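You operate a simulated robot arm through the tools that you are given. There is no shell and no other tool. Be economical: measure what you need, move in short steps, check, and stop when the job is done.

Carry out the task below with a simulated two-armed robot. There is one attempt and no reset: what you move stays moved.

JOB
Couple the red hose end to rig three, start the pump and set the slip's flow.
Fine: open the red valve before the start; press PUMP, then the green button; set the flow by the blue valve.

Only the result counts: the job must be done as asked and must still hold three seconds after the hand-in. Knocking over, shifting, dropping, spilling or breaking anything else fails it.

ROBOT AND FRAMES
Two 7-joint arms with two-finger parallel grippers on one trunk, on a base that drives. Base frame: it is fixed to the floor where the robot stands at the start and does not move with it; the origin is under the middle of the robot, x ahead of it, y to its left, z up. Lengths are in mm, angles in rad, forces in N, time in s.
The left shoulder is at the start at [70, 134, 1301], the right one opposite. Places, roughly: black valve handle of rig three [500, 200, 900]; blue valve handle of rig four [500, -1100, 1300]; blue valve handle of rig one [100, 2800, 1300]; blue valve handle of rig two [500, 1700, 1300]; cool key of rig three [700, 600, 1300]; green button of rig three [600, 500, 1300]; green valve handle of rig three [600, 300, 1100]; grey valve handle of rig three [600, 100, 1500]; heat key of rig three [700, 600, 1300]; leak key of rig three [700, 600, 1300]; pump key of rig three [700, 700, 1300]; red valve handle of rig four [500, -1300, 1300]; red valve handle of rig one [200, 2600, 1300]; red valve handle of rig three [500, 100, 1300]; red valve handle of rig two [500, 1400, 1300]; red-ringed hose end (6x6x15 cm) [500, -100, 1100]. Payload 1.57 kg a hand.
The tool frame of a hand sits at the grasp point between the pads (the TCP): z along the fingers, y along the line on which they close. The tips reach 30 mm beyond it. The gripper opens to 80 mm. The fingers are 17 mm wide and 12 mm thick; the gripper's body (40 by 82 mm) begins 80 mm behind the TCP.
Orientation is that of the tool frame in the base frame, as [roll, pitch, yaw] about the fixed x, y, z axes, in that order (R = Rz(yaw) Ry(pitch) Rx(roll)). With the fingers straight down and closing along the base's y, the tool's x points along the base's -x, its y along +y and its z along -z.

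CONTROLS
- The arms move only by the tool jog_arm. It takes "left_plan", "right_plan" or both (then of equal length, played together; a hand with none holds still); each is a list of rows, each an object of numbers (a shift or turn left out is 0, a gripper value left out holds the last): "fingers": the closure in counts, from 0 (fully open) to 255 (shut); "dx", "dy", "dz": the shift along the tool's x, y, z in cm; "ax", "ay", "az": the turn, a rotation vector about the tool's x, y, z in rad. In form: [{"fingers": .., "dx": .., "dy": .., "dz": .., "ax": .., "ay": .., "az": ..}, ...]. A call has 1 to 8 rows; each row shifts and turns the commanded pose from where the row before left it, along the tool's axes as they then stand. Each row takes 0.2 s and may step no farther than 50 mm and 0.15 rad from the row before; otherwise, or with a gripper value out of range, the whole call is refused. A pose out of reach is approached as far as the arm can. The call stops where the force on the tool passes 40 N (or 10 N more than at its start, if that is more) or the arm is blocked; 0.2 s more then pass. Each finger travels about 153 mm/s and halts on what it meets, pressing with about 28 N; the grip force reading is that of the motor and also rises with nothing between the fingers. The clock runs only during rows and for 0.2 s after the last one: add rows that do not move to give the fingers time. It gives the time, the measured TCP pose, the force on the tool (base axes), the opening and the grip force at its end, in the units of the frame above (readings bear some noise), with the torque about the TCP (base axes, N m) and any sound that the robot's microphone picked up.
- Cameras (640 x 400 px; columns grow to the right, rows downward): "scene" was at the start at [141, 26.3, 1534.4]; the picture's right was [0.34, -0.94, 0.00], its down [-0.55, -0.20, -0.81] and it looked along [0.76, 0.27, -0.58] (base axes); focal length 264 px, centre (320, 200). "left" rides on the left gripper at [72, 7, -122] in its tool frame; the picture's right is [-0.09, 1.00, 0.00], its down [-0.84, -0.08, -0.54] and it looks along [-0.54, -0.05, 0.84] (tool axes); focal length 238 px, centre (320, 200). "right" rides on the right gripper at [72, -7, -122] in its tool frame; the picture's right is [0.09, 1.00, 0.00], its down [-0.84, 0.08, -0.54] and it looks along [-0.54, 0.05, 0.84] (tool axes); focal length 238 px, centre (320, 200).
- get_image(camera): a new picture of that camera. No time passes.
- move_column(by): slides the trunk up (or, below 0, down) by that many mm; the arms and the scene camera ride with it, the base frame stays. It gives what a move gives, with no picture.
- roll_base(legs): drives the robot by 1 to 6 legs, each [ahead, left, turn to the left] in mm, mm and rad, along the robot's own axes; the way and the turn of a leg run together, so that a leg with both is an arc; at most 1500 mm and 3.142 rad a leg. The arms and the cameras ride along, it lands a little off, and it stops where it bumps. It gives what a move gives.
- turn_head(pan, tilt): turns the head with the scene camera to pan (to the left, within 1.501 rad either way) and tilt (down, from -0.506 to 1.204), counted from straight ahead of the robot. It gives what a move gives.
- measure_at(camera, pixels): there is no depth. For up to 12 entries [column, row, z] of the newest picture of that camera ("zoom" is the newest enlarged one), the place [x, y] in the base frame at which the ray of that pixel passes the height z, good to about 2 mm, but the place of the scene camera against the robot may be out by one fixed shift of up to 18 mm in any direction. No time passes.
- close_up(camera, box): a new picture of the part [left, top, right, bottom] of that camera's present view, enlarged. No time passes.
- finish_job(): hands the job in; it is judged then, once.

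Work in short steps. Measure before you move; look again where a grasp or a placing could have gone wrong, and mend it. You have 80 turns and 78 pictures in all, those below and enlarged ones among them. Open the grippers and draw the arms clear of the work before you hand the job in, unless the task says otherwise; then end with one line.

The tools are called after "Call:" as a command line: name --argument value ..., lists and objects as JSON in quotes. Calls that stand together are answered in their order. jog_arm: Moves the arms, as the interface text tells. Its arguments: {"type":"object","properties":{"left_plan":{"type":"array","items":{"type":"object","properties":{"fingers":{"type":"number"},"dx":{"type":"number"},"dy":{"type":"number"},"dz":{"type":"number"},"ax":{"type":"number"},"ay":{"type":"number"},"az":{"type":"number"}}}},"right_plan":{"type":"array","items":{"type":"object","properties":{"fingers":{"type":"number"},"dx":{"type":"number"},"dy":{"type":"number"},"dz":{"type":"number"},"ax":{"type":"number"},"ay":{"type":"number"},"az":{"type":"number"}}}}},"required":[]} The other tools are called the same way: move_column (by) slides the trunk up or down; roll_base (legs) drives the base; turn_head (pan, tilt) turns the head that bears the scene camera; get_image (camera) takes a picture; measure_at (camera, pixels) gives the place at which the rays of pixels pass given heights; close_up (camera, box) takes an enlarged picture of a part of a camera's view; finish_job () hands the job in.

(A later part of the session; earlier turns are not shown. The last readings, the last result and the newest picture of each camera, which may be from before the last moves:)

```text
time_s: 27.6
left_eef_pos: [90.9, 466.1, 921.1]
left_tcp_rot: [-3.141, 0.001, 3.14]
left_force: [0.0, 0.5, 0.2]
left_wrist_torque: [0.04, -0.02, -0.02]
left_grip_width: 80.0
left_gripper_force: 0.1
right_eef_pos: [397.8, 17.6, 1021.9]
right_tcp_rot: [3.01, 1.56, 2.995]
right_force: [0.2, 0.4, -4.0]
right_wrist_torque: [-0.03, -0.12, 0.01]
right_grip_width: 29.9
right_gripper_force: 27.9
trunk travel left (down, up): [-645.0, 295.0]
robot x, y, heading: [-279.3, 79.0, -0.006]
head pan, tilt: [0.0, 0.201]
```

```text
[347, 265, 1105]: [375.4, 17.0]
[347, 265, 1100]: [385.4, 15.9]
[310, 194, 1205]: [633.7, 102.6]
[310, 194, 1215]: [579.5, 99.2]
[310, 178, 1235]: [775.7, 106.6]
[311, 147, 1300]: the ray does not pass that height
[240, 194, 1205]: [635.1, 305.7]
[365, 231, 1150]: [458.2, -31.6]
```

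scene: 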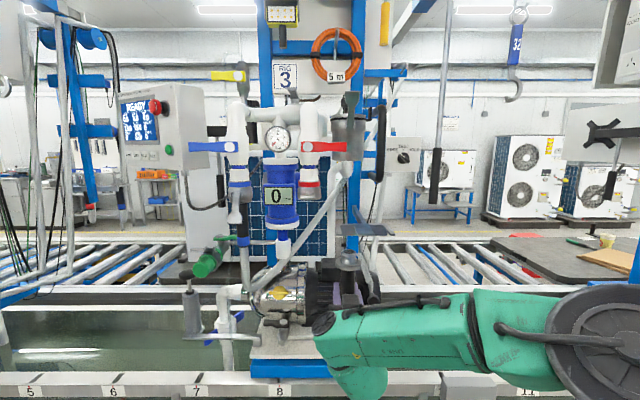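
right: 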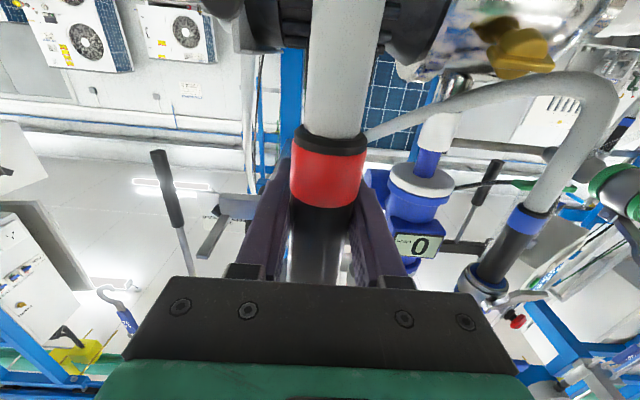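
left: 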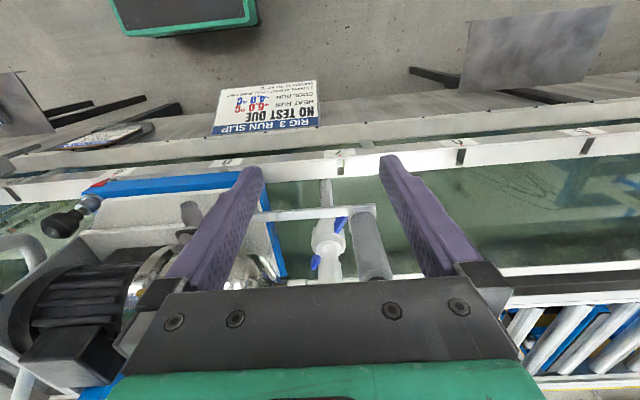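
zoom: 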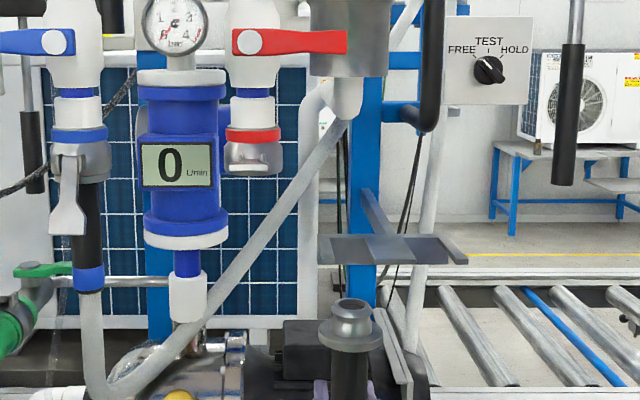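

Scene view gives coupling axis y≈100; crossing with the earlier wrist ray gives x≈504, mouth z≈1213. I bring the left hand up (for the side view and for the lever), first a plain raise/forward/right shift.

Call:
jog_arm --left_plan '[{"dz": -4.2, "dx": -2, "dy": -1.5}, {"dz": -4.2, "dx": -2, "dy": -1.5}, {"dz": -4.2, "dx": -2, "dy": -1.5}, {"dz": -4.2, "dx": -2, "dy": -1.5}, {"dz": -4.2, "dx": -2, "dy": -1.5}, {"dz": -4.2, "dx": -2, "dy": -1.5}, {"dz": -4.2, "dx": -2, "dy": -1.5}, {"dz": -2}]'

Call:
jog_arm --left_plan '[{"az": 0.15}, {"az": 0.15}, {"az": 0.15}, {"az": 0.15}, {"az": 0.1}, {"ay": -0.15}, {"ay": -0.15}, {"ay": -0.15}]'

Call:
jog_arm --left_plan '[{"ay": -0.15}, {"ay": -0.15}, {"ay": -0.15}, {"ay": -0.15}, {"ay": -0.15}, {"ay": -0.15}, {"ay": -0.15}, {"ay": -0.07}]'

```text
time_s: 29.4
left_eef_pos: [211.3, 377.9, 1181.6]
left_tcp_rot: [-3.14, 0.001, 3.14]
left_force: [0.2, -0.1, -0.4]
left_wrist_torque: [0.02, -0.01, -0.01]
left_grip_width: 80.2
left_gripper_force: 0.0
left hand out of reach, approached as far as the arm can: row 7, 8
right_eef_pos: [395.4, 18.1, 1023.0]
right_tcp_rot: [3.043, 1.561, 3.029]
right_force: [0.0, -0.3, -4.5]
right_wrist_torque: [-0.01, -0.13, 0.04]
right_grip_width: 29.7
right_gripper_force: 27.8
trunk travel left (down, up): [-645.0, 295.0]
robot x, y, heading: [-276.7, 80.0, -0.002]
head pan, tilt: [0.0, 0.201]
```

```text
time_s: 31.2
left_eef_pos: [213.1, 375.8, 1179.7]
left_tcp_rot: [3.141, 0.452, 2.444]
left_force: [0.8, 0.2, -0.7]
left_wrist_torque: [-0.02, 0.03, -0.03]
left_grip_width: 79.9
left_gripper_force: 0.0
right_eef_pos: [398.4, 19.2, 1022.2]
right_tcp_rot: [3.113, 1.56, 3.097]
right_force: [-0.3, 0.3, -3.2]
right_wrist_torque: [-0.02, -0.14, -0.02]
right_grip_width: 29.4
right_gripper_force: 27.9
trunk travel left (down, up): [-645.0, 295.0]
robot x, y, heading: [-277.6, 78.8, -0.004]
head pan, tilt: [0.0, 0.201]
```

```text
time_s: 33.0
left_eef_pos: [213.5, 375.4, 1181.5]
left_tcp_rot: [-1.551, 1.57, -2.252]
left_force: [-0.4, -0.2, -0.1]
left_wrist_torque: [0.0, 0.0, 0.0]
left_grip_width: 79.9
left_gripper_force: 0.2
right_eef_pos: [397.9, 18.2, 1022.3]
right_tcp_rot: [3.019, 1.56, 3.004]
right_force: [-0.5, -0.2, -3.7]
right_wrist_torque: [-0.02, -0.11, 0.02]
right_grip_width: 29.4
right_gripper_force: 28.3
trunk travel left (down, up): [-645.0, 295.0]
robot x, y, heading: [-277.3, 74.9, -0.002]
head pan, tilt: [0.0, 0.201]
```

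Left hand now points forward-right level. I take its picture.

Call:
get_image --camera "left"

```text
40 pictures are left
```

left: 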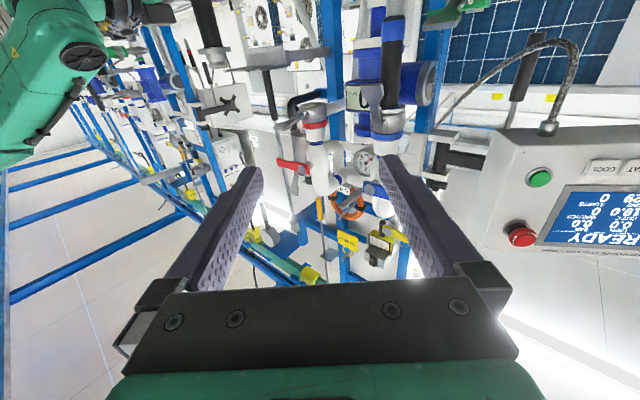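

The red coupling (315,115), its lever (290,120) and the held hose (215,60) are visible. I zoom there.

Call:
close_up --camera "left" --box '[180, 20, 436, 180]'

```text
2.50 times, centred on (308, 100) of left
```

zoom: 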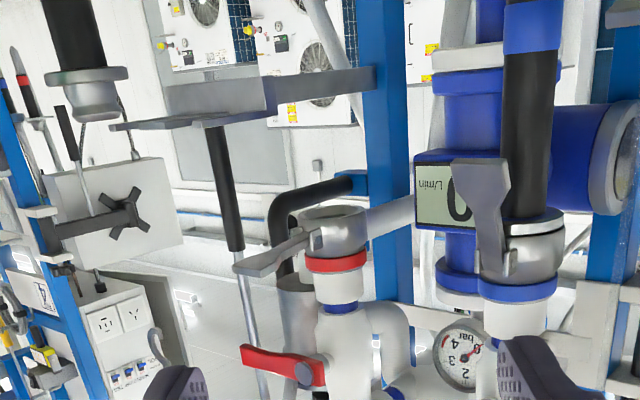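

Triangulating: coupling axis ≈[509,102], mouth z≈1211, lever from it to about [409,102,1228]; the held hose axis lies ~25 mm behind the TCP, nozzle top ~98 mm above it. I raise to z≈1080, shift to y≈103, then advance in part.

Call:
jog_arm --right_plan '[{"dx": -2.9, "dy": 2.2, "fingers": 255}, {"dx": -2.9, "dy": 2.2}, {"dy": 4.2}, {"dz": 4}, {"dz": 4}]'

Call:
get_image --camera "left"

Call:
close_up --camera "scene" --box '[208, 130, 464, 290]'

```text
time_s: 34.2
left_eef_pos: [214.8, 375.9, 1180.7]
left_tcp_rot: [-2.344, 1.569, -3.046]
left_force: [-0.3, -0.5, 0.0]
left_wrist_torque: [-0.02, 0.0, -0.05]
left_grip_width: 80.0
left_gripper_force: 0.1
right_eef_pos: [483.5, 101.9, 1079.1]
right_tcp_rot: [-3.051, 1.557, -3.065]
right_force: [-0.3, 0.3, -4.4]
right_wrist_torque: [-0.03, -0.15, -0.02]
right_grip_width: 29.6
right_gripper_force: 27.8
trunk travel left (down, up): [-645.0, 295.0]
robot x, y, heading: [-279.3, 81.8, -0.001]
head pan, tilt: [0.0, 0.201]
```

```text
38 pictures are left
```

left: 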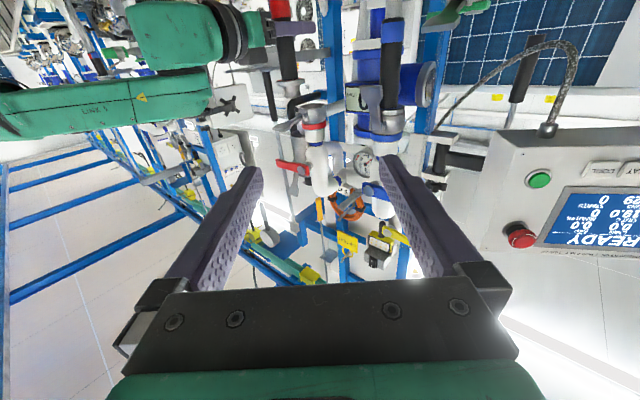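

```text
2.50 times, centred on (336, 210) of scene
```

zoom: 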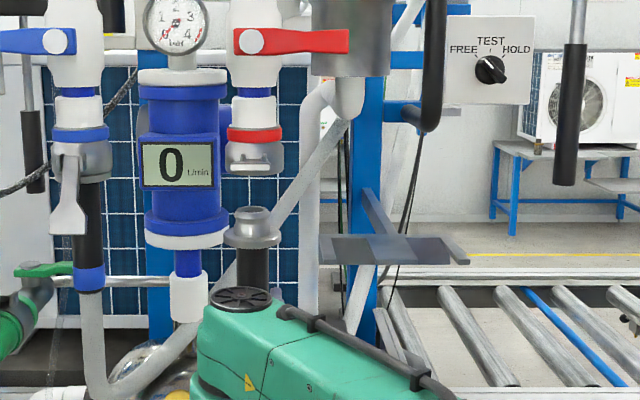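

y is aligned (hose col 252 vs coupling 255 in zoom, closing with depth). I advance 50 mm to stand under the mouth and check x with the left camera.

Call:
jog_arm --right_plan '[{"dz": 2.5, "dy": 0.05}, {"dz": 2.5, "dy": 0.05}, {}]'

Call:
close_up --camera "left" --box '[250, 20, 378, 100]'

Call:
close_up --camera "scene" --box '[246, 160, 374, 240]'

```text
time_s: 35.0
left_eef_pos: [212.6, 376.2, 1181.9]
left_tcp_rot: [-2.813, 1.569, 2.769]
left_force: [0.2, 0.3, 0.5]
left_wrist_torque: [-0.01, 0.02, -0.01]
left_grip_width: 80.4
left_gripper_force: 0.0
right_eef_pos: [491.1, 99.0, 1075.2]
right_tcp_rot: [3.04, 1.561, 3.023]
right_force: [0.8, -0.2, -4.9]
right_wrist_torque: [-0.01, -0.12, -0.03]
right_grip_width: 29.3
right_gripper_force: 27.9
right hand out of reach, approached as far as the arm can: row 1, 2
trunk travel left (down, up): [-645.0, 295.0]
robot x, y, heading: [-282.0, 77.1, -0.007]
head pan, tilt: [0.0, 0.201]
```

```text
5.00 times, centred on (314, 60) of left
```

zoom: 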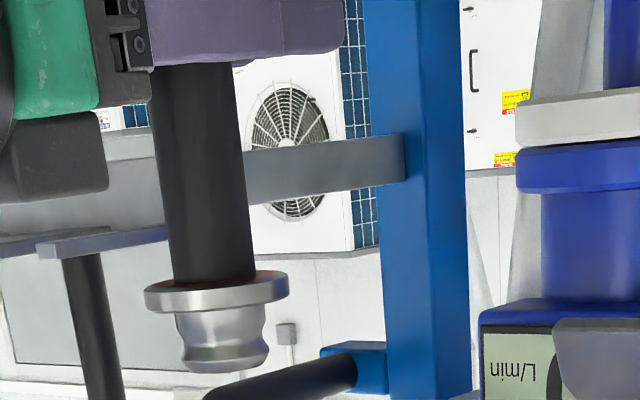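

```text
5.00 times, centred on (310, 200) of scene
```

zoom: 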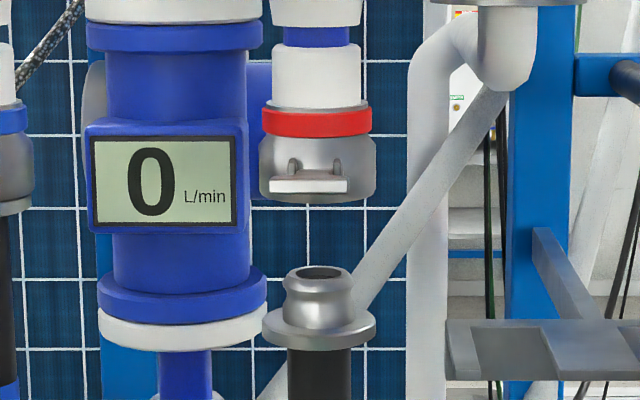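

The arm is at full reach (x 491); I pull the hand back 40 mm and drive the base 80 mm ahead instead.

Call:
jog_arm --right_plan '[{"dz": -4}, {}]'

Call:
roll_base --legs '[[80, 0, 0]]'

Call:
close_up --camera "left" --box '[120, 0, 440, 200]'

Call:
close_up --camera "scene" --box '[246, 160, 374, 240]'

```text
time_s: 35.6
left_eef_pos: [214.3, 375.4, 1181.7]
left_tcp_rot: [-2.472, 1.567, 3.109]
left_force: [-0.2, 0.0, -0.1]
left_wrist_torque: [0.02, -0.03, -0.04]
left_grip_width: 80.1
left_gripper_force: 0.0
right_eef_pos: [450.4, 100.9, 1074.6]
right_tcp_rot: [3.031, 1.559, 3.015]
right_force: [-0.2, 0.4, -4.6]
right_wrist_torque: [-0.01, -0.14, -0.03]
right_grip_width: 29.5
right_gripper_force: 27.9
trunk travel left (down, up): [-645.0, 295.0]
robot x, y, heading: [-277.8, 75.8, 0.004]
head pan, tilt: [0.0, 0.201]
```

```text
time_s: 36.6
left_eef_pos: [295.0, 373.6, 1182.4]
left_tcp_rot: [-3.02, 1.569, 2.558]
left_force: [0.8, 0.9, -0.2]
left_wrist_torque: [0.01, -0.02, -0.01]
left_grip_width: 80.1
left_gripper_force: 0.0
right_eef_pos: [532.6, 99.3, 1075.3]
right_tcp_rot: [3.019, 1.563, 3.003]
right_force: [0.0, -0.7, -4.8]
right_wrist_torque: [-0.02, -0.14, -0.01]
right_grip_width: 29.5
right_gripper_force: 28.2
trunk travel left (down, up): [-645.0, 295.0]
robot x, y, heading: [-191.7, 74.8, -0.006]
head pan, tilt: [0.0, 0.201]
```

```text
2.00 times, centred on (280, 100) of left
```

zoom: 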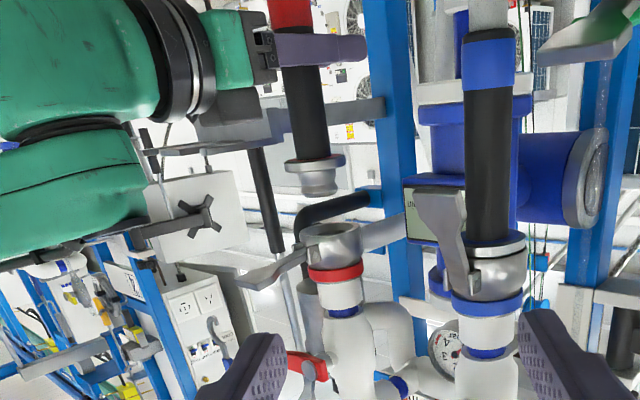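

```text
5.00 times, centred on (310, 200) of scene
```

zoom: 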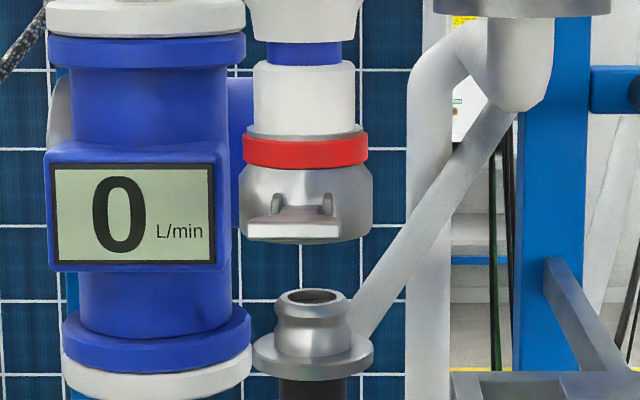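

Scene: hose axis 313 vs coupling 306 (≈3 mm more to +y); left view: hose ~2.3 px left (≈3 mm more x). I correct +3/+3 mm, raise 20 mm and recheck.

Call:
jog_arm --right_plan '[{"dz": 0.3, "dy": 0.3, "fingers": 255}, {"dx": -1.0}, {"dx": -1.0}, {}]'

Call:
close_up --camera "left" --box '[216, 60, 344, 140]'

Call:
close_up --camera "scene" --box '[246, 160, 374, 240]'

```text
time_s: 37.6
left_eef_pos: [295.6, 372.8, 1181.3]
left_tcp_rot: [-2.819, 1.567, 2.761]
left_force: [0.3, 0.1, 0.3]
left_wrist_torque: [0.0, 0.02, 0.01]
left_grip_width: 80.0
left_gripper_force: 0.0
right_eef_pos: [535.8, 103.0, 1095.8]
right_tcp_rot: [3.008, 1.56, 2.993]
right_force: [0.0, 0.5, -5.4]
right_wrist_torque: [-0.03, -0.14, 0.04]
right_grip_width: 29.5
right_gripper_force: 28.1
trunk travel left (down, up): [-645.0, 295.0]
robot x, y, heading: [-196.6, 76.5, -0.002]
head pan, tilt: [0.0, 0.201]
```

```text
5.00 times, centred on (280, 100) of left
```

zoom: 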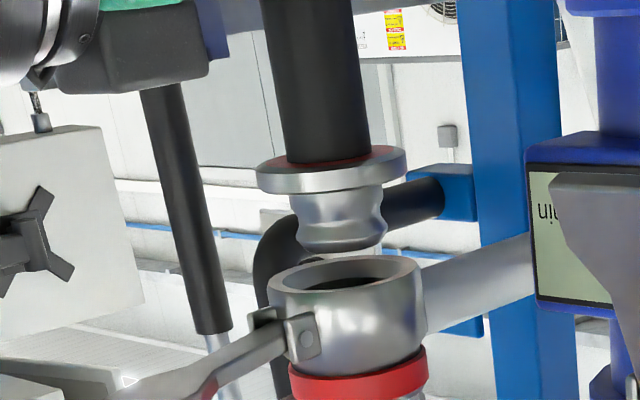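

```text
5.00 times, centred on (310, 200) of scene
```

zoom: 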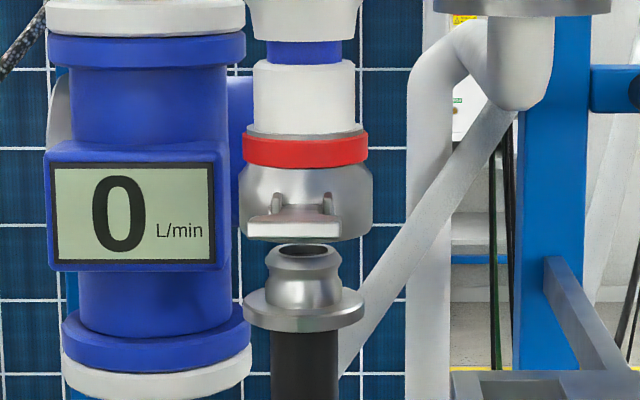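

Both views now agree within about 1 mm. I raise 36 mm to seat it, watching the force.

Call:
jog_arm --right_plan '[{"dx": -1.0, "dy": -0.1, "fingers": 255}, {"dx": -0.9}, {"dx": -0.7}, {"dx": -0.5}, {}]'

Call:
close_up --camera "left" --box '[216, 60, 344, 140]'

Call:
close_up --camera "scene" --box '[246, 160, 374, 240]'

```text
time_s: 38.9
left_eef_pos: [298.6, 374.6, 1179.9]
left_tcp_rot: [-2.445, 1.567, 3.132]
left_force: [0.0, 0.0, -0.9]
left_wrist_torque: [0.0, -0.02, -0.06]
left_grip_width: 80.1
left_gripper_force: 0.1
right_eef_pos: [539.9, 100.0, 1127.6]
right_tcp_rot: [3.052, 1.562, 3.033]
right_force: [2.2, 0.3, -2.7]
right_wrist_torque: [-0.03, -0.02, 0.01]
right_grip_width: 29.5
right_gripper_force: 28.4
trunk travel left (down, up): [-645.0, 295.0]
robot x, y, heading: [-197.2, 77.4, -0.004]
head pan, tilt: [0.0, 0.201]
```

```text
5.00 times, centred on (280, 100) of left
```

zoom: 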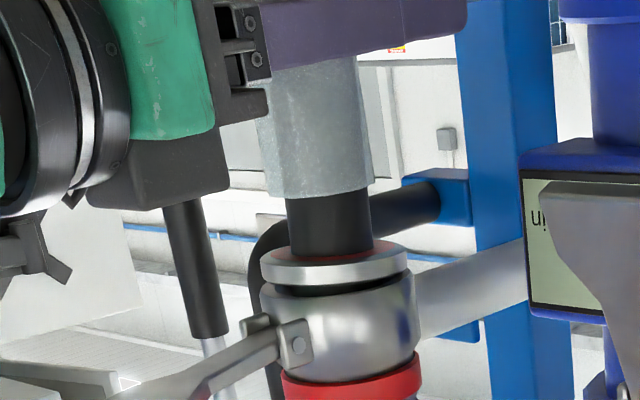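

```text
5.00 times, centred on (310, 200) of scene
```

zoom: 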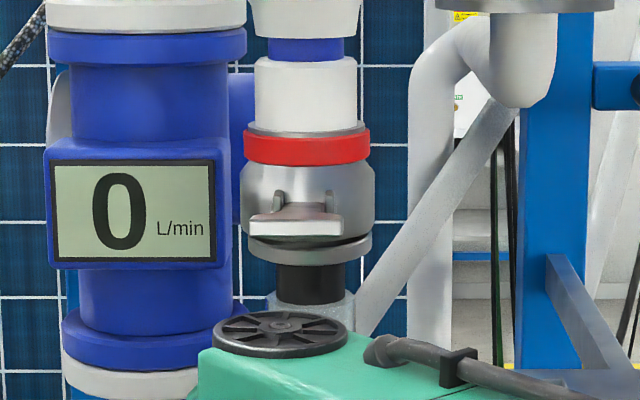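

The nozzle is in with a small gap left. I push up 3 + 3 mm.

Call:
jog_arm --right_plan '[{"dx": -0.3, "fingers": 255}, {"dx": -0.3}, {}]'

Call:
close_up --camera "left" --box '[216, 60, 344, 140]'

```text
time_s: 39.6
left_eef_pos: [298.0, 374.3, 1180.3]
left_tcp_rot: [-2.637, 1.566, 2.941]
left_force: [-0.5, 0.1, -0.4]
left_wrist_torque: [0.05, -0.01, -0.02]
left_grip_width: 80.0
left_gripper_force: 0.1
right_eef_pos: [537.3, 100.3, 1127.2]
right_tcp_rot: [3.063, 1.551, 3.045]
right_force: [-7.0, -0.2, -27.9]
right_wrist_torque: [0.32, -0.83, -0.09]
right_grip_width: 29.2
right_gripper_force: 28.3
trunk travel left (down, up): [-645.0, 295.0]
robot x, y, heading: [-195.1, 80.1, -0.006]
head pan, tilt: [0.0, 0.201]
```

```text
5.00 times, centred on (280, 100) of left
```

zoom: 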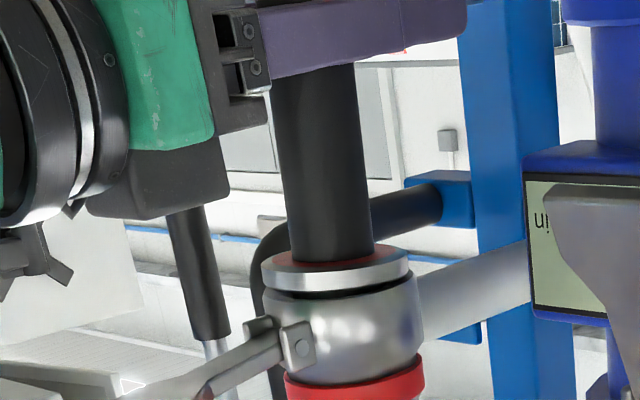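

Seated: 28 N upward reaction. Now the lever: pivot ≈[477,101,1225], tip ≈[408,101,1227]. I close the left fingers, raise to z≈1262 and move toward a point above the lever, stopping short.

Call:
jog_arm --left_plan '[{"dx": -4.1, "fingers": 255}, {"dx": -4.1}, {"dz": 4.4, "dy": -1.9}, {"dz": 4.4, "dy": -1.9}, {"dz": 4.4, "dy": -1.9}, {"dz": 4.4, "dy": -1.9}]'

Call:
get_image --camera "left"

Call:
get_image --camera "scene"

```text
time_s: 41.0
left_eef_pos: [383.6, 199.9, 1257.8]
left_tcp_rot: [-2.436, 1.567, -3.139]
left_force: [-0.2, 0.4, 0.8]
left_wrist_torque: [0.0, 0.03, 0.0]
left_grip_width: 0.0
left_gripper_force: 21.5
right_eef_pos: [538.0, 100.3, 1129.2]
right_tcp_rot: [3.045, 1.553, 3.03]
right_force: [-10.5, -1.6, -30.8]
right_wrist_torque: [-0.27, -0.82, 0.41]
right_grip_width: 29.5
right_gripper_force: 27.7
trunk travel left (down, up): [-645.0, 295.0]
robot x, y, heading: [-194.2, 77.3, -0.004]
head pan, tilt: [0.0, 0.201]
```

```text
27 pictures are left
```

left: 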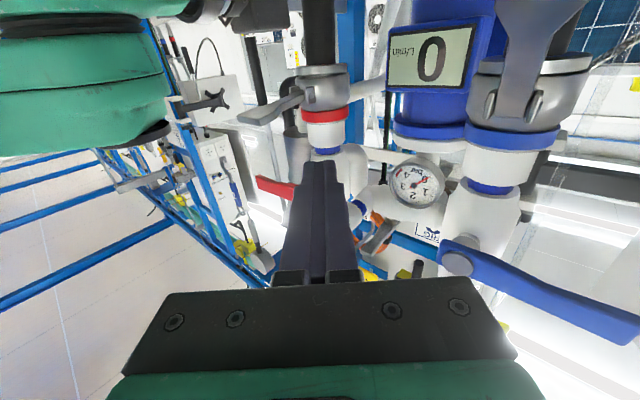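

```text
26 pictures are left
```

scene: 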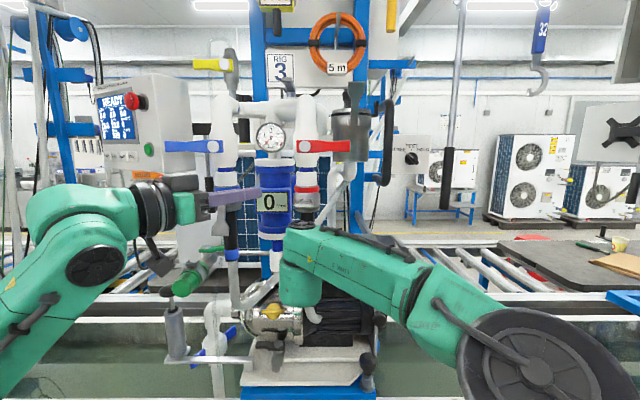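

Fingers are clear above the lever (tip visible at (245,122) beneath). I move over it then follow the lever's arc down and in.

Call:
jog_arm --left_plan '[{"dz": 4.4, "dy": -1.8, "fingers": 255}, {"dz": 4.4, "dy": -1.8}, {"dx": 1.5}, {"dx": 2.3, "dz": -0.38, "dy": -0.32}, {"dx": 1.8, "dz": 0.46, "dy": 0.39}, {"dx": 1.2, "dz": 1.07, "dy": 0.9}, {"dz": 0.6, "dy": 0.5}, {}]'

Call:
close_up --camera "scene" --box '[208, 130, 368, 230]'

```text
time_s: 42.4
left_eef_pos: [425.9, 119.2, 1213.5]
left_tcp_rot: [0.25, 1.551, -0.462]
left_force: [-4.7, 1.1, 0.2]
left_wrist_torque: [0.05, 0.02, -0.04]
left_grip_width: 0.2
left_gripper_force: 21.7
right_eef_pos: [536.4, 100.8, 1128.8]
right_tcp_rot: [-3.14, 1.555, 3.124]
right_force: [8.0, 4.2, -3.9]
right_wrist_torque: [0.21, -0.92, -0.55]
right_grip_width: 29.5
right_gripper_force: 27.6
trunk travel left (down, up): [-645.0, 295.0]
robot x, y, heading: [-194.3, 75.7, -0.006]
head pan, tilt: [0.0, 0.201]
stopped in row 6 (right hand): the force on the tool passed its limit at 55 N (the readings are from after the stop); the commanded pose is now the measured one
```

```text
4.00 times, centred on (288, 180) of scene
```

zoom: 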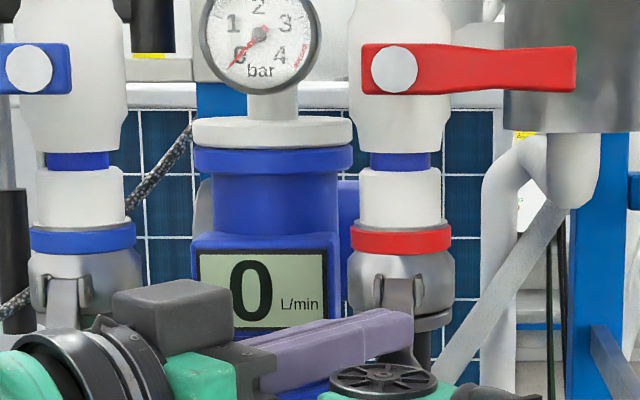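

The lever is partly down. I continue with the left, letting the right hand follow up 1–2 mm.

Call:
jog_arm --left_plan '[{"dx": 0.9, "dz": 0.3, "dy": 0.25, "fingers": 255}, {"dx": 0.8, "dz": 0.5, "dy": 0.4}, {"dx": 0.6, "dz": 0.6, "dy": 0.5}, {"dz": 0.8, "dy": 0.7}, {"dz": 0.4, "dy": 0.35}, {}]' --right_plan '[{"dx": -0.1}, {"dx": -0.1}, {}, {}, {}, {}]'

Call:
close_up --camera "scene" --box '[208, 130, 368, 230]'

```text
time_s: 42.9
left_eef_pos: [425.0, 119.9, 1211.4]
left_tcp_rot: [0.315, 1.524, -0.401]
left_force: [-5.8, 2.1, 0.6]
left_wrist_torque: [-0.02, -0.03, 0.01]
left_grip_width: 0.0
left_gripper_force: 21.5
right_eef_pos: [537.5, 100.3, 1128.9]
right_tcp_rot: [3.139, 1.554, 3.121]
right_force: [11.0, 5.0, 1.1]
right_wrist_torque: [0.17, -0.62, -0.36]
right_grip_width: 29.5
right_gripper_force: 27.8
trunk travel left (down, up): [-645.0, 295.0]
robot x, y, heading: [-197.2, 76.9, -0.001]
head pan, tilt: [0.0, 0.201]
stopped in row 2 (right hand): the force on the tool passed its limit at 48 N (the readings are from after the stop); the commanded pose is now the measured one
```

```text
4.00 times, centred on (288, 180) of scene
```

zoom: 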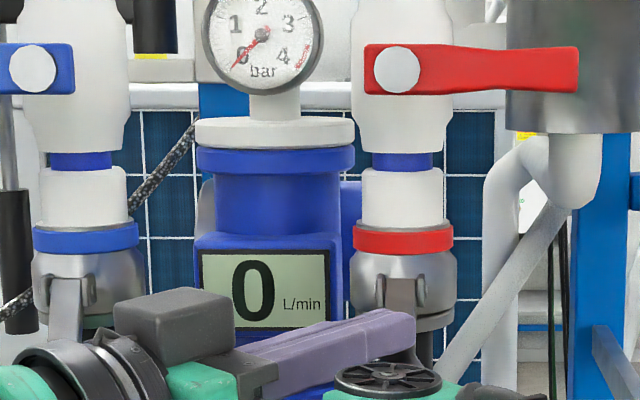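

The stall (55 N on the right hand, little on the left) means the left gripper body meets the right wrist's cap. I lift the left, yaw it further (coming more from the left side), then resume the arc.

Call:
jog_arm --left_plan '[{"dx": -3.4, "ay": -0.045, "fingers": 255}, {"ax": 0.15}, {"ax": 0.15}, {"ax": 0.15}, {"dx": 2.2}, {"dx": 1.8, "dz": 0.33, "dy": 0.73}, {"dx": 1.2, "dz": 0.57, "dy": 1.27}, {"dz": 0.4, "dy": 1.0}]'

Call:
close_up --camera "scene" --box '[208, 130, 368, 230]'

```text
time_s: 44.4
left_eef_pos: [432.0, 118.8, 1207.8]
left_tcp_rot: [0.602, 1.466, -0.58]
left_force: [-7.1, 4.5, 1.9]
left_wrist_torque: [-0.01, -0.02, -0.11]
left_grip_width: 0.0
left_gripper_force: 21.0
right_eef_pos: [538.8, 98.8, 1129.4]
right_tcp_rot: [3.112, 1.555, 3.091]
right_force: [8.1, 5.2, 0.5]
right_wrist_torque: [0.11, -0.57, -0.44]
right_grip_width: 29.5
right_gripper_force: 27.7
trunk travel left (down, up): [-645.0, 295.0]
robot x, y, heading: [-194.3, 78.2, 0.001]
head pan, tilt: [0.0, 0.201]
stopped in row 7 (right hand): the force on the tool passed its limit at 50 N (the readings are from after the stop); the commanded pose is now the measured one
```

```text
4.00 times, centred on (288, 180) of scene
```

zoom: 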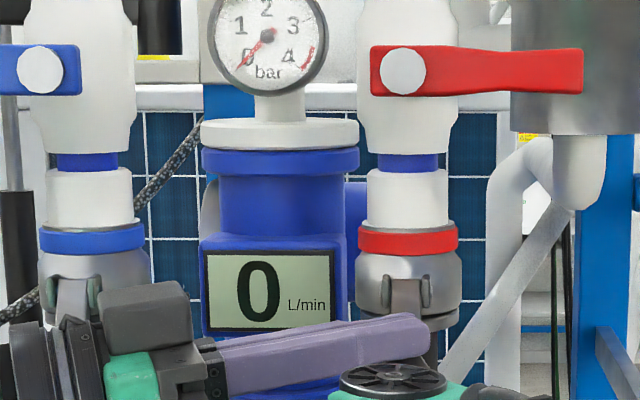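

The lever tip is meeting the box on top of the right gripper. I lift the left hand clear, then swing the right hand about the hose axis (≈25 mm behind its TCP) by 0.87 rad so it comes from the right, out of the lever's plane.

Call:
jog_arm --left_plan '[{"dx": -3}, {"dx": -2, "ay": -0.1}, {"dz": -4}]'

Call:
jog_arm --right_plan '[{"ax": -0.145, "dy": 0.361, "dz": -0.026, "fingers": 255}, {"ax": -0.145, "dy": 0.361, "dz": -0.026}, {"ax": -0.145, "dy": 0.361, "dz": -0.026}, {"ax": -0.145, "dy": 0.361, "dz": -0.026}, {"ax": -0.145, "dy": 0.361, "dz": -0.026}, {"ax": -0.145, "dy": 0.361, "dz": -0.026}]'

Call:
get_image --camera "scene"

```text
time_s: 45.2
left_eef_pos: [415.8, 158.1, 1251.6]
left_tcp_rot: [0.304, 1.377, -0.88]
left_force: [-0.2, 0.0, 0.6]
left_wrist_torque: [-0.01, 0.02, 0.03]
left_grip_width: 0.0
left_gripper_force: 21.1
right_eef_pos: [537.9, 98.5, 1128.6]
right_tcp_rot: [3.065, 1.555, 3.041]
right_force: [3.8, 11.8, 4.4]
right_wrist_torque: [0.09, 0.32, -0.74]
right_grip_width: 29.6
right_gripper_force: 28.4
trunk travel left (down, up): [-645.0, 295.0]
robot x, y, heading: [-193.4, 80.1, -0.001]
head pan, tilt: [0.0, 0.201]
```

```text
time_s: 46.1
left_eef_pos: [411.2, 163.3, 1253.9]
left_tcp_rot: [0.31, 1.372, -0.871]
left_force: [0.2, 0.1, -0.2]
left_wrist_torque: [0.02, 0.01, -0.01]
left_grip_width: 0.1
left_gripper_force: 21.5
right_eef_pos: [527.4, 123.7, 1128.2]
right_tcp_rot: [3.094, 1.549, -2.721]
right_force: [-15.1, 25.5, 5.7]
right_wrist_torque: [-2.72, 1.48, -8.64]
right_grip_width: 58.2
right_gripper_force: 28.0
trunk travel left (down, up): [-645.0, 295.0]
robot x, y, heading: [-195.0, 74.2, 0.0]
head pan, tilt: [0.0, 0.201]
stopped in row 4 (right hand): the force on the tool passed its limit at 46 N (the readings are from after the stop); the commanded pose is now the measured one
```

```text
22 pictures are left
```

scene: 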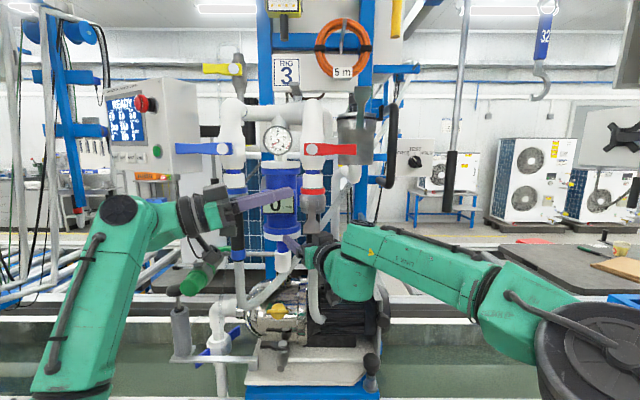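

The grip was forced to 58 mm: a finger met the flow-meter's lower pipe. I zoom to check the hose still hangs in the coupling.

Call:
close_up --camera "scene" --box '[232, 150, 392, 250]'

```text
4.00 times, centred on (312, 200) of scene
```

zoom: 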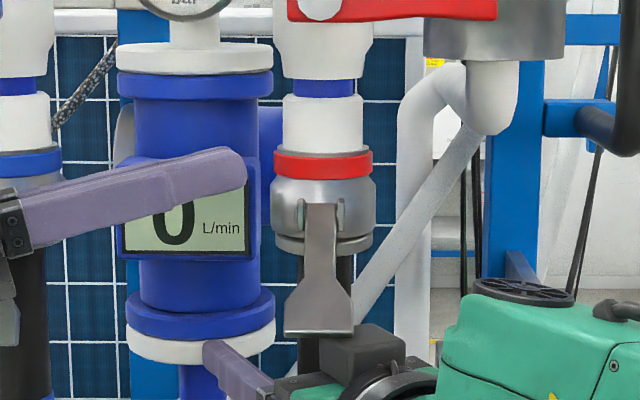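

The lever now hangs about 20° from fully folded, flange up against the coupling, and the gripper box is beside it. I level the left hand, go down in front of the lever and push it in (+x).

Call:
jog_arm --left_plan '[{"ay": 0.15, "fingers": 255}, {"ay": 0.04, "dx": 2.7}, {"dx": 2.8}, {"dz": 4.87, "dy": 0.78}, {"dz": 0.37, "dy": 0.92}, {"dz": 0.37, "dy": 0.92}, {}]'

Call:
close_up --camera "scene" --box '[232, 150, 392, 250]'

```text
time_s: 47.1
left_eef_pos: [429.5, 141.6, 1200.5]
left_tcp_rot: [1.61, 1.511, 0.434]
left_force: [-9.3, 11.3, 0.2]
left_wrist_torque: [0.09, 0.09, -0.02]
left_grip_width: 0.2
left_gripper_force: 20.6
right_eef_pos: [527.9, 121.8, 1128.2]
right_tcp_rot: [-2.671, 1.546, -2.213]
right_force: [-10.2, 13.2, 1.9]
right_wrist_torque: [-2.12, 0.55, -7.17]
right_grip_width: 56.7
right_gripper_force: 27.7
trunk travel left (down, up): [-645.0, 295.0]
robot x, y, heading: [-200.2, 76.7, -0.002]
head pan, tilt: [0.0, 0.201]
stopped in row 4 (left hand): the force on the tool passed its limit at 94 N (the readings are from after the stop); the commanded pose is now the measured one
```

```text
4.00 times, centred on (312, 200) of scene
```

zoom: 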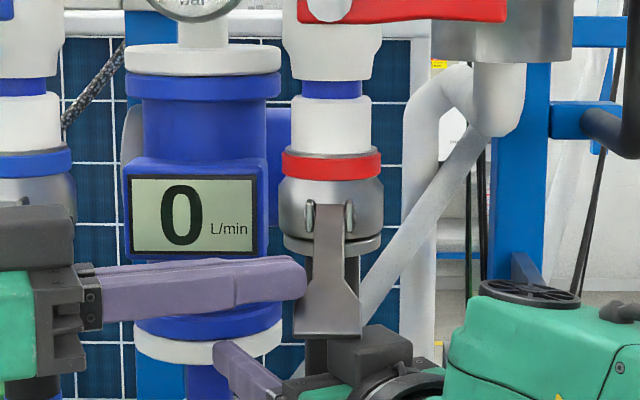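

The finger met the lever's side edge (left limit). I back off, step 30 mm toward the robot, go across in front of it and push in +x.

Call:
jog_arm --left_plan '[{"dz": -1.5, "fingers": 255}, {"dz": -1.15, "dy": -2.77}, {"dz": 3.5, "dy": -1.1}, {"dz": 0.77, "dy": 1.85}, {"dz": 0.38, "dy": 0.92}, {"dz": 0.38, "dy": 0.92}, {"dz": 0.38, "dy": 0.92}, {"dz": 0.3, "dy": 0.7}]'

Call:
close_up --camera "scene" --box '[232, 150, 392, 250]'

```text
time_s: 48.4
left_eef_pos: [424.2, 114.5, 1200.3]
left_tcp_rot: [1.588, 1.505, 0.393]
left_force: [-5.3, 4.7, 3.5]
left_wrist_torque: [-0.05, -0.05, -0.04]
left_grip_width: 0.1
left_gripper_force: 21.1
right_eef_pos: [527.1, 123.0, 1127.9]
right_tcp_rot: [-2.607, 1.546, -2.144]
right_force: [-12.3, 19.9, 2.7]
right_wrist_torque: [-2.43, 0.69, -7.96]
right_grip_width: 57.2
right_gripper_force: 27.7
trunk travel left (down, up): [-645.0, 295.0]
robot x, y, heading: [-199.8, 77.2, 0.002]
head pan, tilt: [0.0, 0.201]
stopped in row 6 (left hand): the force on the tool passed its limit at 50 N (the readings are from after the stop); the commanded pose is now the measured one
```

```text
4.00 times, centred on (312, 200) of scene
```

zoom: 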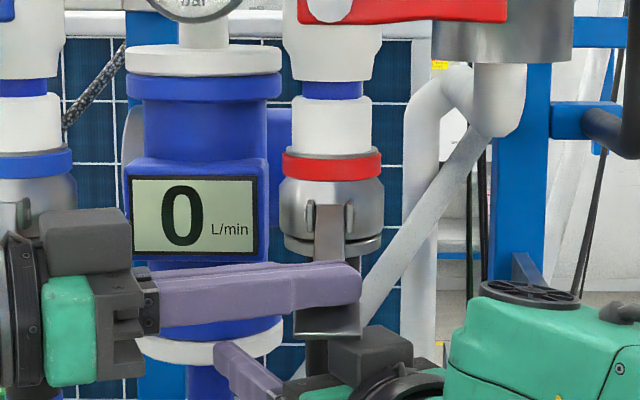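

The lever doesn't move further under 50 N and looks like the folded blue one. I look through the right camera to see what holds the right fingers apart.

Call:
get_image --camera "right"

```text
18 pictures are left
```

right: 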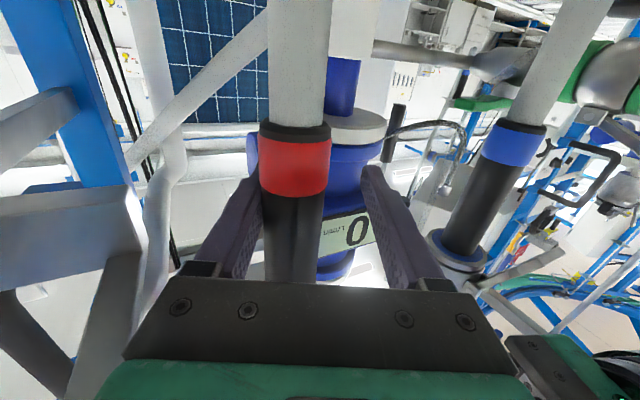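

Both the hose barrel and the flow-meter's lower pipe sit between the right fingers, so opening simply frees them. I open the right hand while the left stays at the lever.

Call:
jog_arm --right_plan '[{"fingers": 0}, {"fingers": 0}, {}]'

Call:
close_up --camera "scene" --box '[232, 150, 392, 250]'

```text
time_s: 49.2
left_eef_pos: [425.2, 114.7, 1201.0]
left_tcp_rot: [1.582, 1.506, 0.383]
left_force: [-3.1, 0.9, 11.0]
left_wrist_torque: [-0.24, -0.22, -0.04]
left_grip_width: 0.0
left_gripper_force: 21.4
right_eef_pos: [527.9, 122.8, 1127.0]
right_tcp_rot: [-2.788, 1.55, -2.324]
right_force: [-11.1, 26.8, 1.8]
right_wrist_torque: [-0.69, -0.07, -3.11]
right_grip_width: 74.1
right_gripper_force: 0.1
trunk travel left (down, up): [-645.0, 295.0]
robot x, y, heading: [-197.7, 74.4, 0.004]
head pan, tilt: [0.0, 0.201]
```

```text
4.00 times, centred on (312, 200) of scene
```

zoom: 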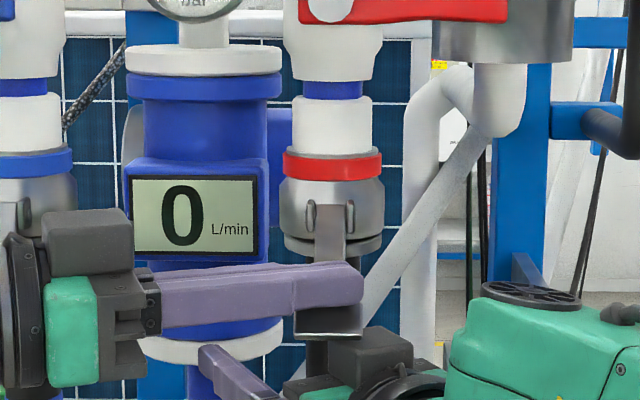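

The hose stays put. Reaction is +y, so I shift the open right hand 4 mm that way and withdraw it along its fingers.

Call:
jog_arm --right_plan '[{"dy": 0.4}, {"dz": -2}, {"dz": -3}, {"dz": -4}, {"dz": -4}]'

Call:
close_up --camera "scene" --box '[208, 130, 464, 290]'

```text
time_s: 50.4
left_eef_pos: [434.3, 106.3, 1194.3]
left_tcp_rot: [1.8, 1.511, 0.603]
left_force: [0.7, 0.6, 0.1]
left_wrist_torque: [0.0, -0.02, -0.01]
left_grip_width: 0.1
left_gripper_force: 21.4
right_eef_pos: [420.4, 55.3, 1126.1]
right_tcp_rot: [3.051, 1.544, -2.775]
right_force: [-0.1, 0.7, -1.7]
right_wrist_torque: [0.07, -0.15, -0.03]
right_grip_width: 80.1
right_gripper_force: 0.1
trunk travel left (down, up): [-645.0, 295.0]
robot x, y, heading: [-200.4, 80.2, 0.003]
head pan, tilt: [0.0, 0.201]
```

```text
2.50 times, centred on (336, 210) of scene
```

zoom: 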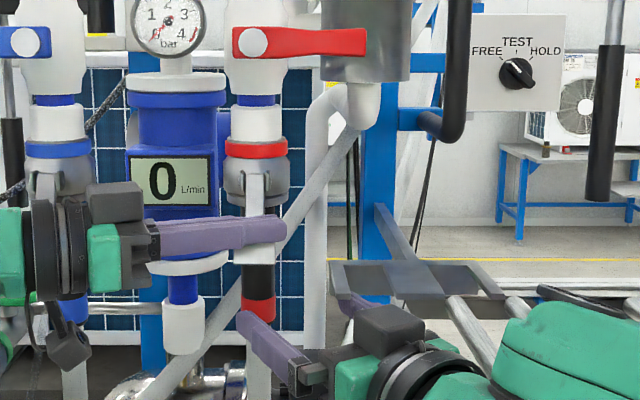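

Hose end hangs from the coupling unaided. I push the lever once more to its stop with the left hand, then withdraw it to view.

Call:
jog_arm --left_plan '[{"dz": 0.37, "dy": 0.93, "fingers": 255}, {"dz": 0.37, "dy": 0.93}, {"dz": 0.37, "dy": 0.93}]'

Call:
jog_arm --left_plan '[{"dz": -1.5, "dy": -2.5}, {"dz": -4}, {"dz": -4.5}, {"dz": -4.5}]'

Call:
close_up --camera "scene" --box '[208, 130, 464, 290]'

Call:
close_up --camera "left" --box '[192, 20, 448, 180]'

```text
time_s: 51.0
left_eef_pos: [443.8, 100.9, 1198.5]
left_tcp_rot: [1.855, 1.504, 0.638]
left_force: [-13.9, -0.2, 0.9]
left_wrist_torque: [-0.01, 0.1, -0.21]
left_grip_width: 0.2
left_gripper_force: 21.4
right_eef_pos: [414.4, 55.7, 1124.7]
right_tcp_rot: [3.026, 1.542, -2.797]
right_force: [0.4, -0.3, -0.1]
right_wrist_torque: [0.0, 0.02, 0.02]
right_grip_width: 80.1
right_gripper_force: 0.0
trunk travel left (down, up): [-645.0, 295.0]
robot x, y, heading: [-201.6, 79.2, -0.001]
head pan, tilt: [0.0, 0.201]
stopped in row 3 (left hand): the force on the tool passed its limit at 46 N (the readings are from after the stop); the commanded pose is now the measured one
```

```text
time_s: 52.0
left_eef_pos: [370.4, 230.0, 1196.3]
left_tcp_rot: [1.878, 1.509, 0.665]
left_force: [0.4, 0.7, -0.3]
left_wrist_torque: [0.01, 0.02, 0.0]
left_grip_width: 0.0
left_gripper_force: 21.1
right_eef_pos: [418.0, 56.7, 1124.0]
right_tcp_rot: [3.021, 1.54, -2.804]
right_force: [-0.1, 0.5, -0.5]
right_wrist_torque: [0.02, 0.02, -0.03]
right_grip_width: 80.1
right_gripper_force: 0.0
trunk travel left (down, up): [-645.0, 295.0]
robot x, y, heading: [-197.4, 77.7, 0.003]
head pan, tilt: [0.0, 0.201]
```

```text
2.50 times, centred on (336, 210) of scene
```

zoom: 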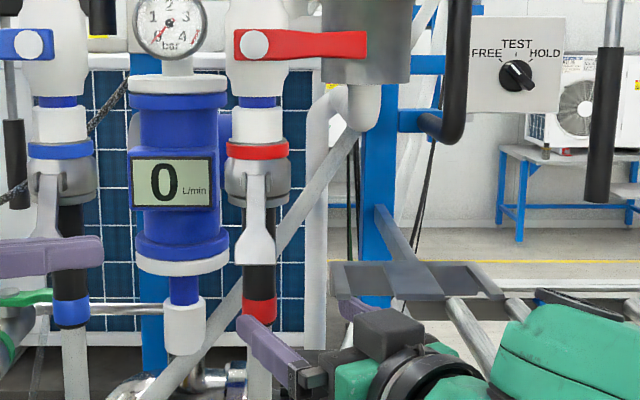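

```text
2.50 times, centred on (320, 100) of left
```

zoom: 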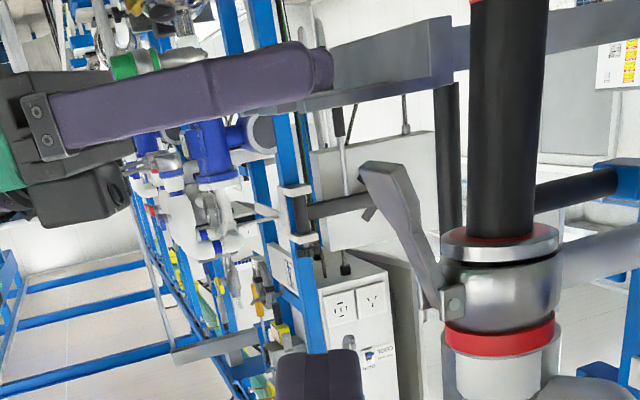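

Coupled: lever folded like the blue one. The red valve handle spans y≈101→15 at x≈455, z≈1335. I withdraw both hands, raise the trunk 180 mm and straighten the right hand with closed fingers.

Call:
jog_arm --right_plan '[{"dz": -4}, {"dz": -4}, {"dz": -4, "fingers": 255}]' --left_plan '[{"dz": -4}, {"dz": -4}, {}]'

Call:
move_column --by 180

Call:
jog_arm --right_plan '[{"ax": 0.145}, {"ax": 0.145}, {"ax": 0.145}, {"dx": -3.5}, {"dx": -3.5}]'

```text
time_s: 52.9
left_eef_pos: [343.4, 303.5, 1200.7]
left_tcp_rot: [1.921, 1.507, 0.711]
left_force: [-0.3, 0.1, 0.6]
left_wrist_torque: [0.05, 0.02, 0.02]
left_grip_width: 0.0
left_gripper_force: 21.6
right_eef_pos: [309.2, -0.8, 1127.0]
right_tcp_rot: [2.947, 1.538, -2.882]
right_force: [0.3, -0.1, -0.4]
right_wrist_torque: [-0.03, -0.01, -0.01]
right_grip_width: 0.2
right_gripper_force: 21.3
trunk travel left (down, up): [-645.0, 295.0]
robot x, y, heading: [-200.0, 81.1, 0.002]
head pan, tilt: [0.0, 0.201]
```

```text
time_s: 54.9
left_eef_pos: [343.5, 303.5, 1379.7]
left_tcp_rot: [1.909, 1.507, 0.699]
left_force: [0.4, 0.3, 0.3]
left_wrist_torque: [0.04, 0.03, -0.01]
left_grip_width: 0.1
left_gripper_force: 21.5
right_eef_pos: [308.6, 0.5, 1306.5]
right_tcp_rot: [2.967, 1.538, -2.857]
right_force: [0.1, 0.5, -0.4]
right_wrist_torque: [0.01, 0.03, 0.0]
right_grip_width: 0.0
right_gripper_force: 21.0
trunk travel left (down, up): [-825.0, 115.0]
robot x, y, heading: [-196.6, 79.1, 0.002]
head pan, tilt: [0.0, 0.201]
```

```text
time_s: 56.0
left_eef_pos: [344.2, 303.9, 1381.2]
left_tcp_rot: [1.902, 1.507, 0.689]
left_force: [-0.1, -0.2, 0.1]
left_wrist_torque: [-0.03, -0.01, -0.01]
left_grip_width: 0.0
left_gripper_force: 21.3
right_eef_pos: [311.1, 3.9, 1373.8]
right_tcp_rot: [-2.886, 1.536, -2.863]
right_force: [0.0, -0.3, -0.2]
right_wrist_torque: [0.04, 0.02, 0.02]
right_grip_width: 0.0
right_gripper_force: 21.5
trunk travel left (down, up): [-825.0, 115.0]
robot x, y, heading: [-197.0, 78.2, 0.009]
head pan, tilt: [0.0, 0.201]
```

I advance to above the red handle: TCP ≈[440,35,1385], and look.

Call:
jog_arm --right_plan '[{"dz": 4.3, "dy": 1.0, "dx": -0.4}, {"dz": 4.3, "dy": 1.0, "dx": -0.4}, {"dz": 4.2, "dy": 0.8}]'

Call:
close_up --camera "right" --box '[160, 0, 480, 200]'

```text
time_s: 56.9
left_eef_pos: [346.1, 305.8, 1379.0]
left_tcp_rot: [1.917, 1.51, 0.702]
left_force: [0.0, 0.0, 0.0]
left_wrist_torque: [-0.03, 0.0, -0.01]
left_grip_width: 0.0
left_gripper_force: 21.5
right_eef_pos: [442.5, 34.2, 1380.6]
right_tcp_rot: [-2.843, 1.538, -2.819]
right_force: [0.5, -1.0, -0.1]
right_wrist_torque: [-0.03, 0.0, 0.0]
right_grip_width: 0.3
right_gripper_force: 21.0
trunk travel left (down, up): [-825.0, 115.0]
robot x, y, heading: [-192.7, 79.2, 0.004]
head pan, tilt: [0.0, 0.201]
```

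```text
2.00 times, centred on (320, 100) of right
```

zoom: 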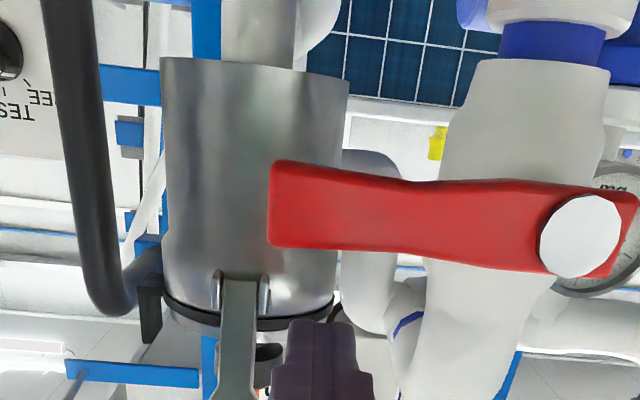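

Finger is above the red handle (tip y≈24, z≈1331, pivot y≈101). I push it down along its arc.

Call:
jog_arm --right_plan '[{"dx": 2.8, "fingers": 255}, {"dx": 1.7}, {"dx": 1.7}, {"dx": 1.6, "dy": 0.8}, {"dx": 1.5, "dy": 0.9}, {"dx": 1.0, "dy": 1.2}, {"dx": 0.8, "dy": 1.2}, {"dy": 0.8}]'

Call:
close_up --camera "scene" --box '[192, 160, 448, 320]'

```text
time_s: 57.5
left_eef_pos: [343.0, 305.2, 1380.6]
left_tcp_rot: [1.895, 1.509, 0.68]
left_force: [0.3, 0.2, 0.1]
left_wrist_torque: [0.0, 0.03, 0.02]
left_grip_width: 0.0
left_gripper_force: 21.5
right_eef_pos: [437.5, 32.0, 1355.5]
right_tcp_rot: [-0.665, 1.564, -0.638]
right_force: [2.8, 2.1, 7.4]
right_wrist_torque: [0.05, -0.17, -0.09]
right_grip_width: 0.0
right_gripper_force: 21.0
trunk travel left (down, up): [-825.0, 115.0]
robot x, y, heading: [-195.9, 75.0, 0.003]
head pan, tilt: [0.0, 0.201]
stopped in row 2 (right hand): the force on the tool passed its limit at 50 N (the readings are from after the stop); the commanded pose is now the measured one
```

```text
2.50 times, centred on (320, 240) of scene
```

zoom: 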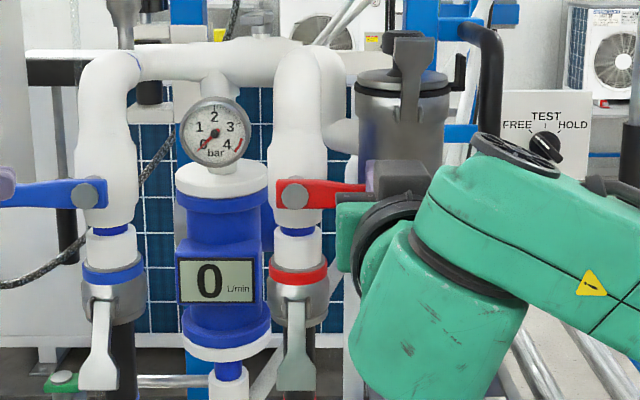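

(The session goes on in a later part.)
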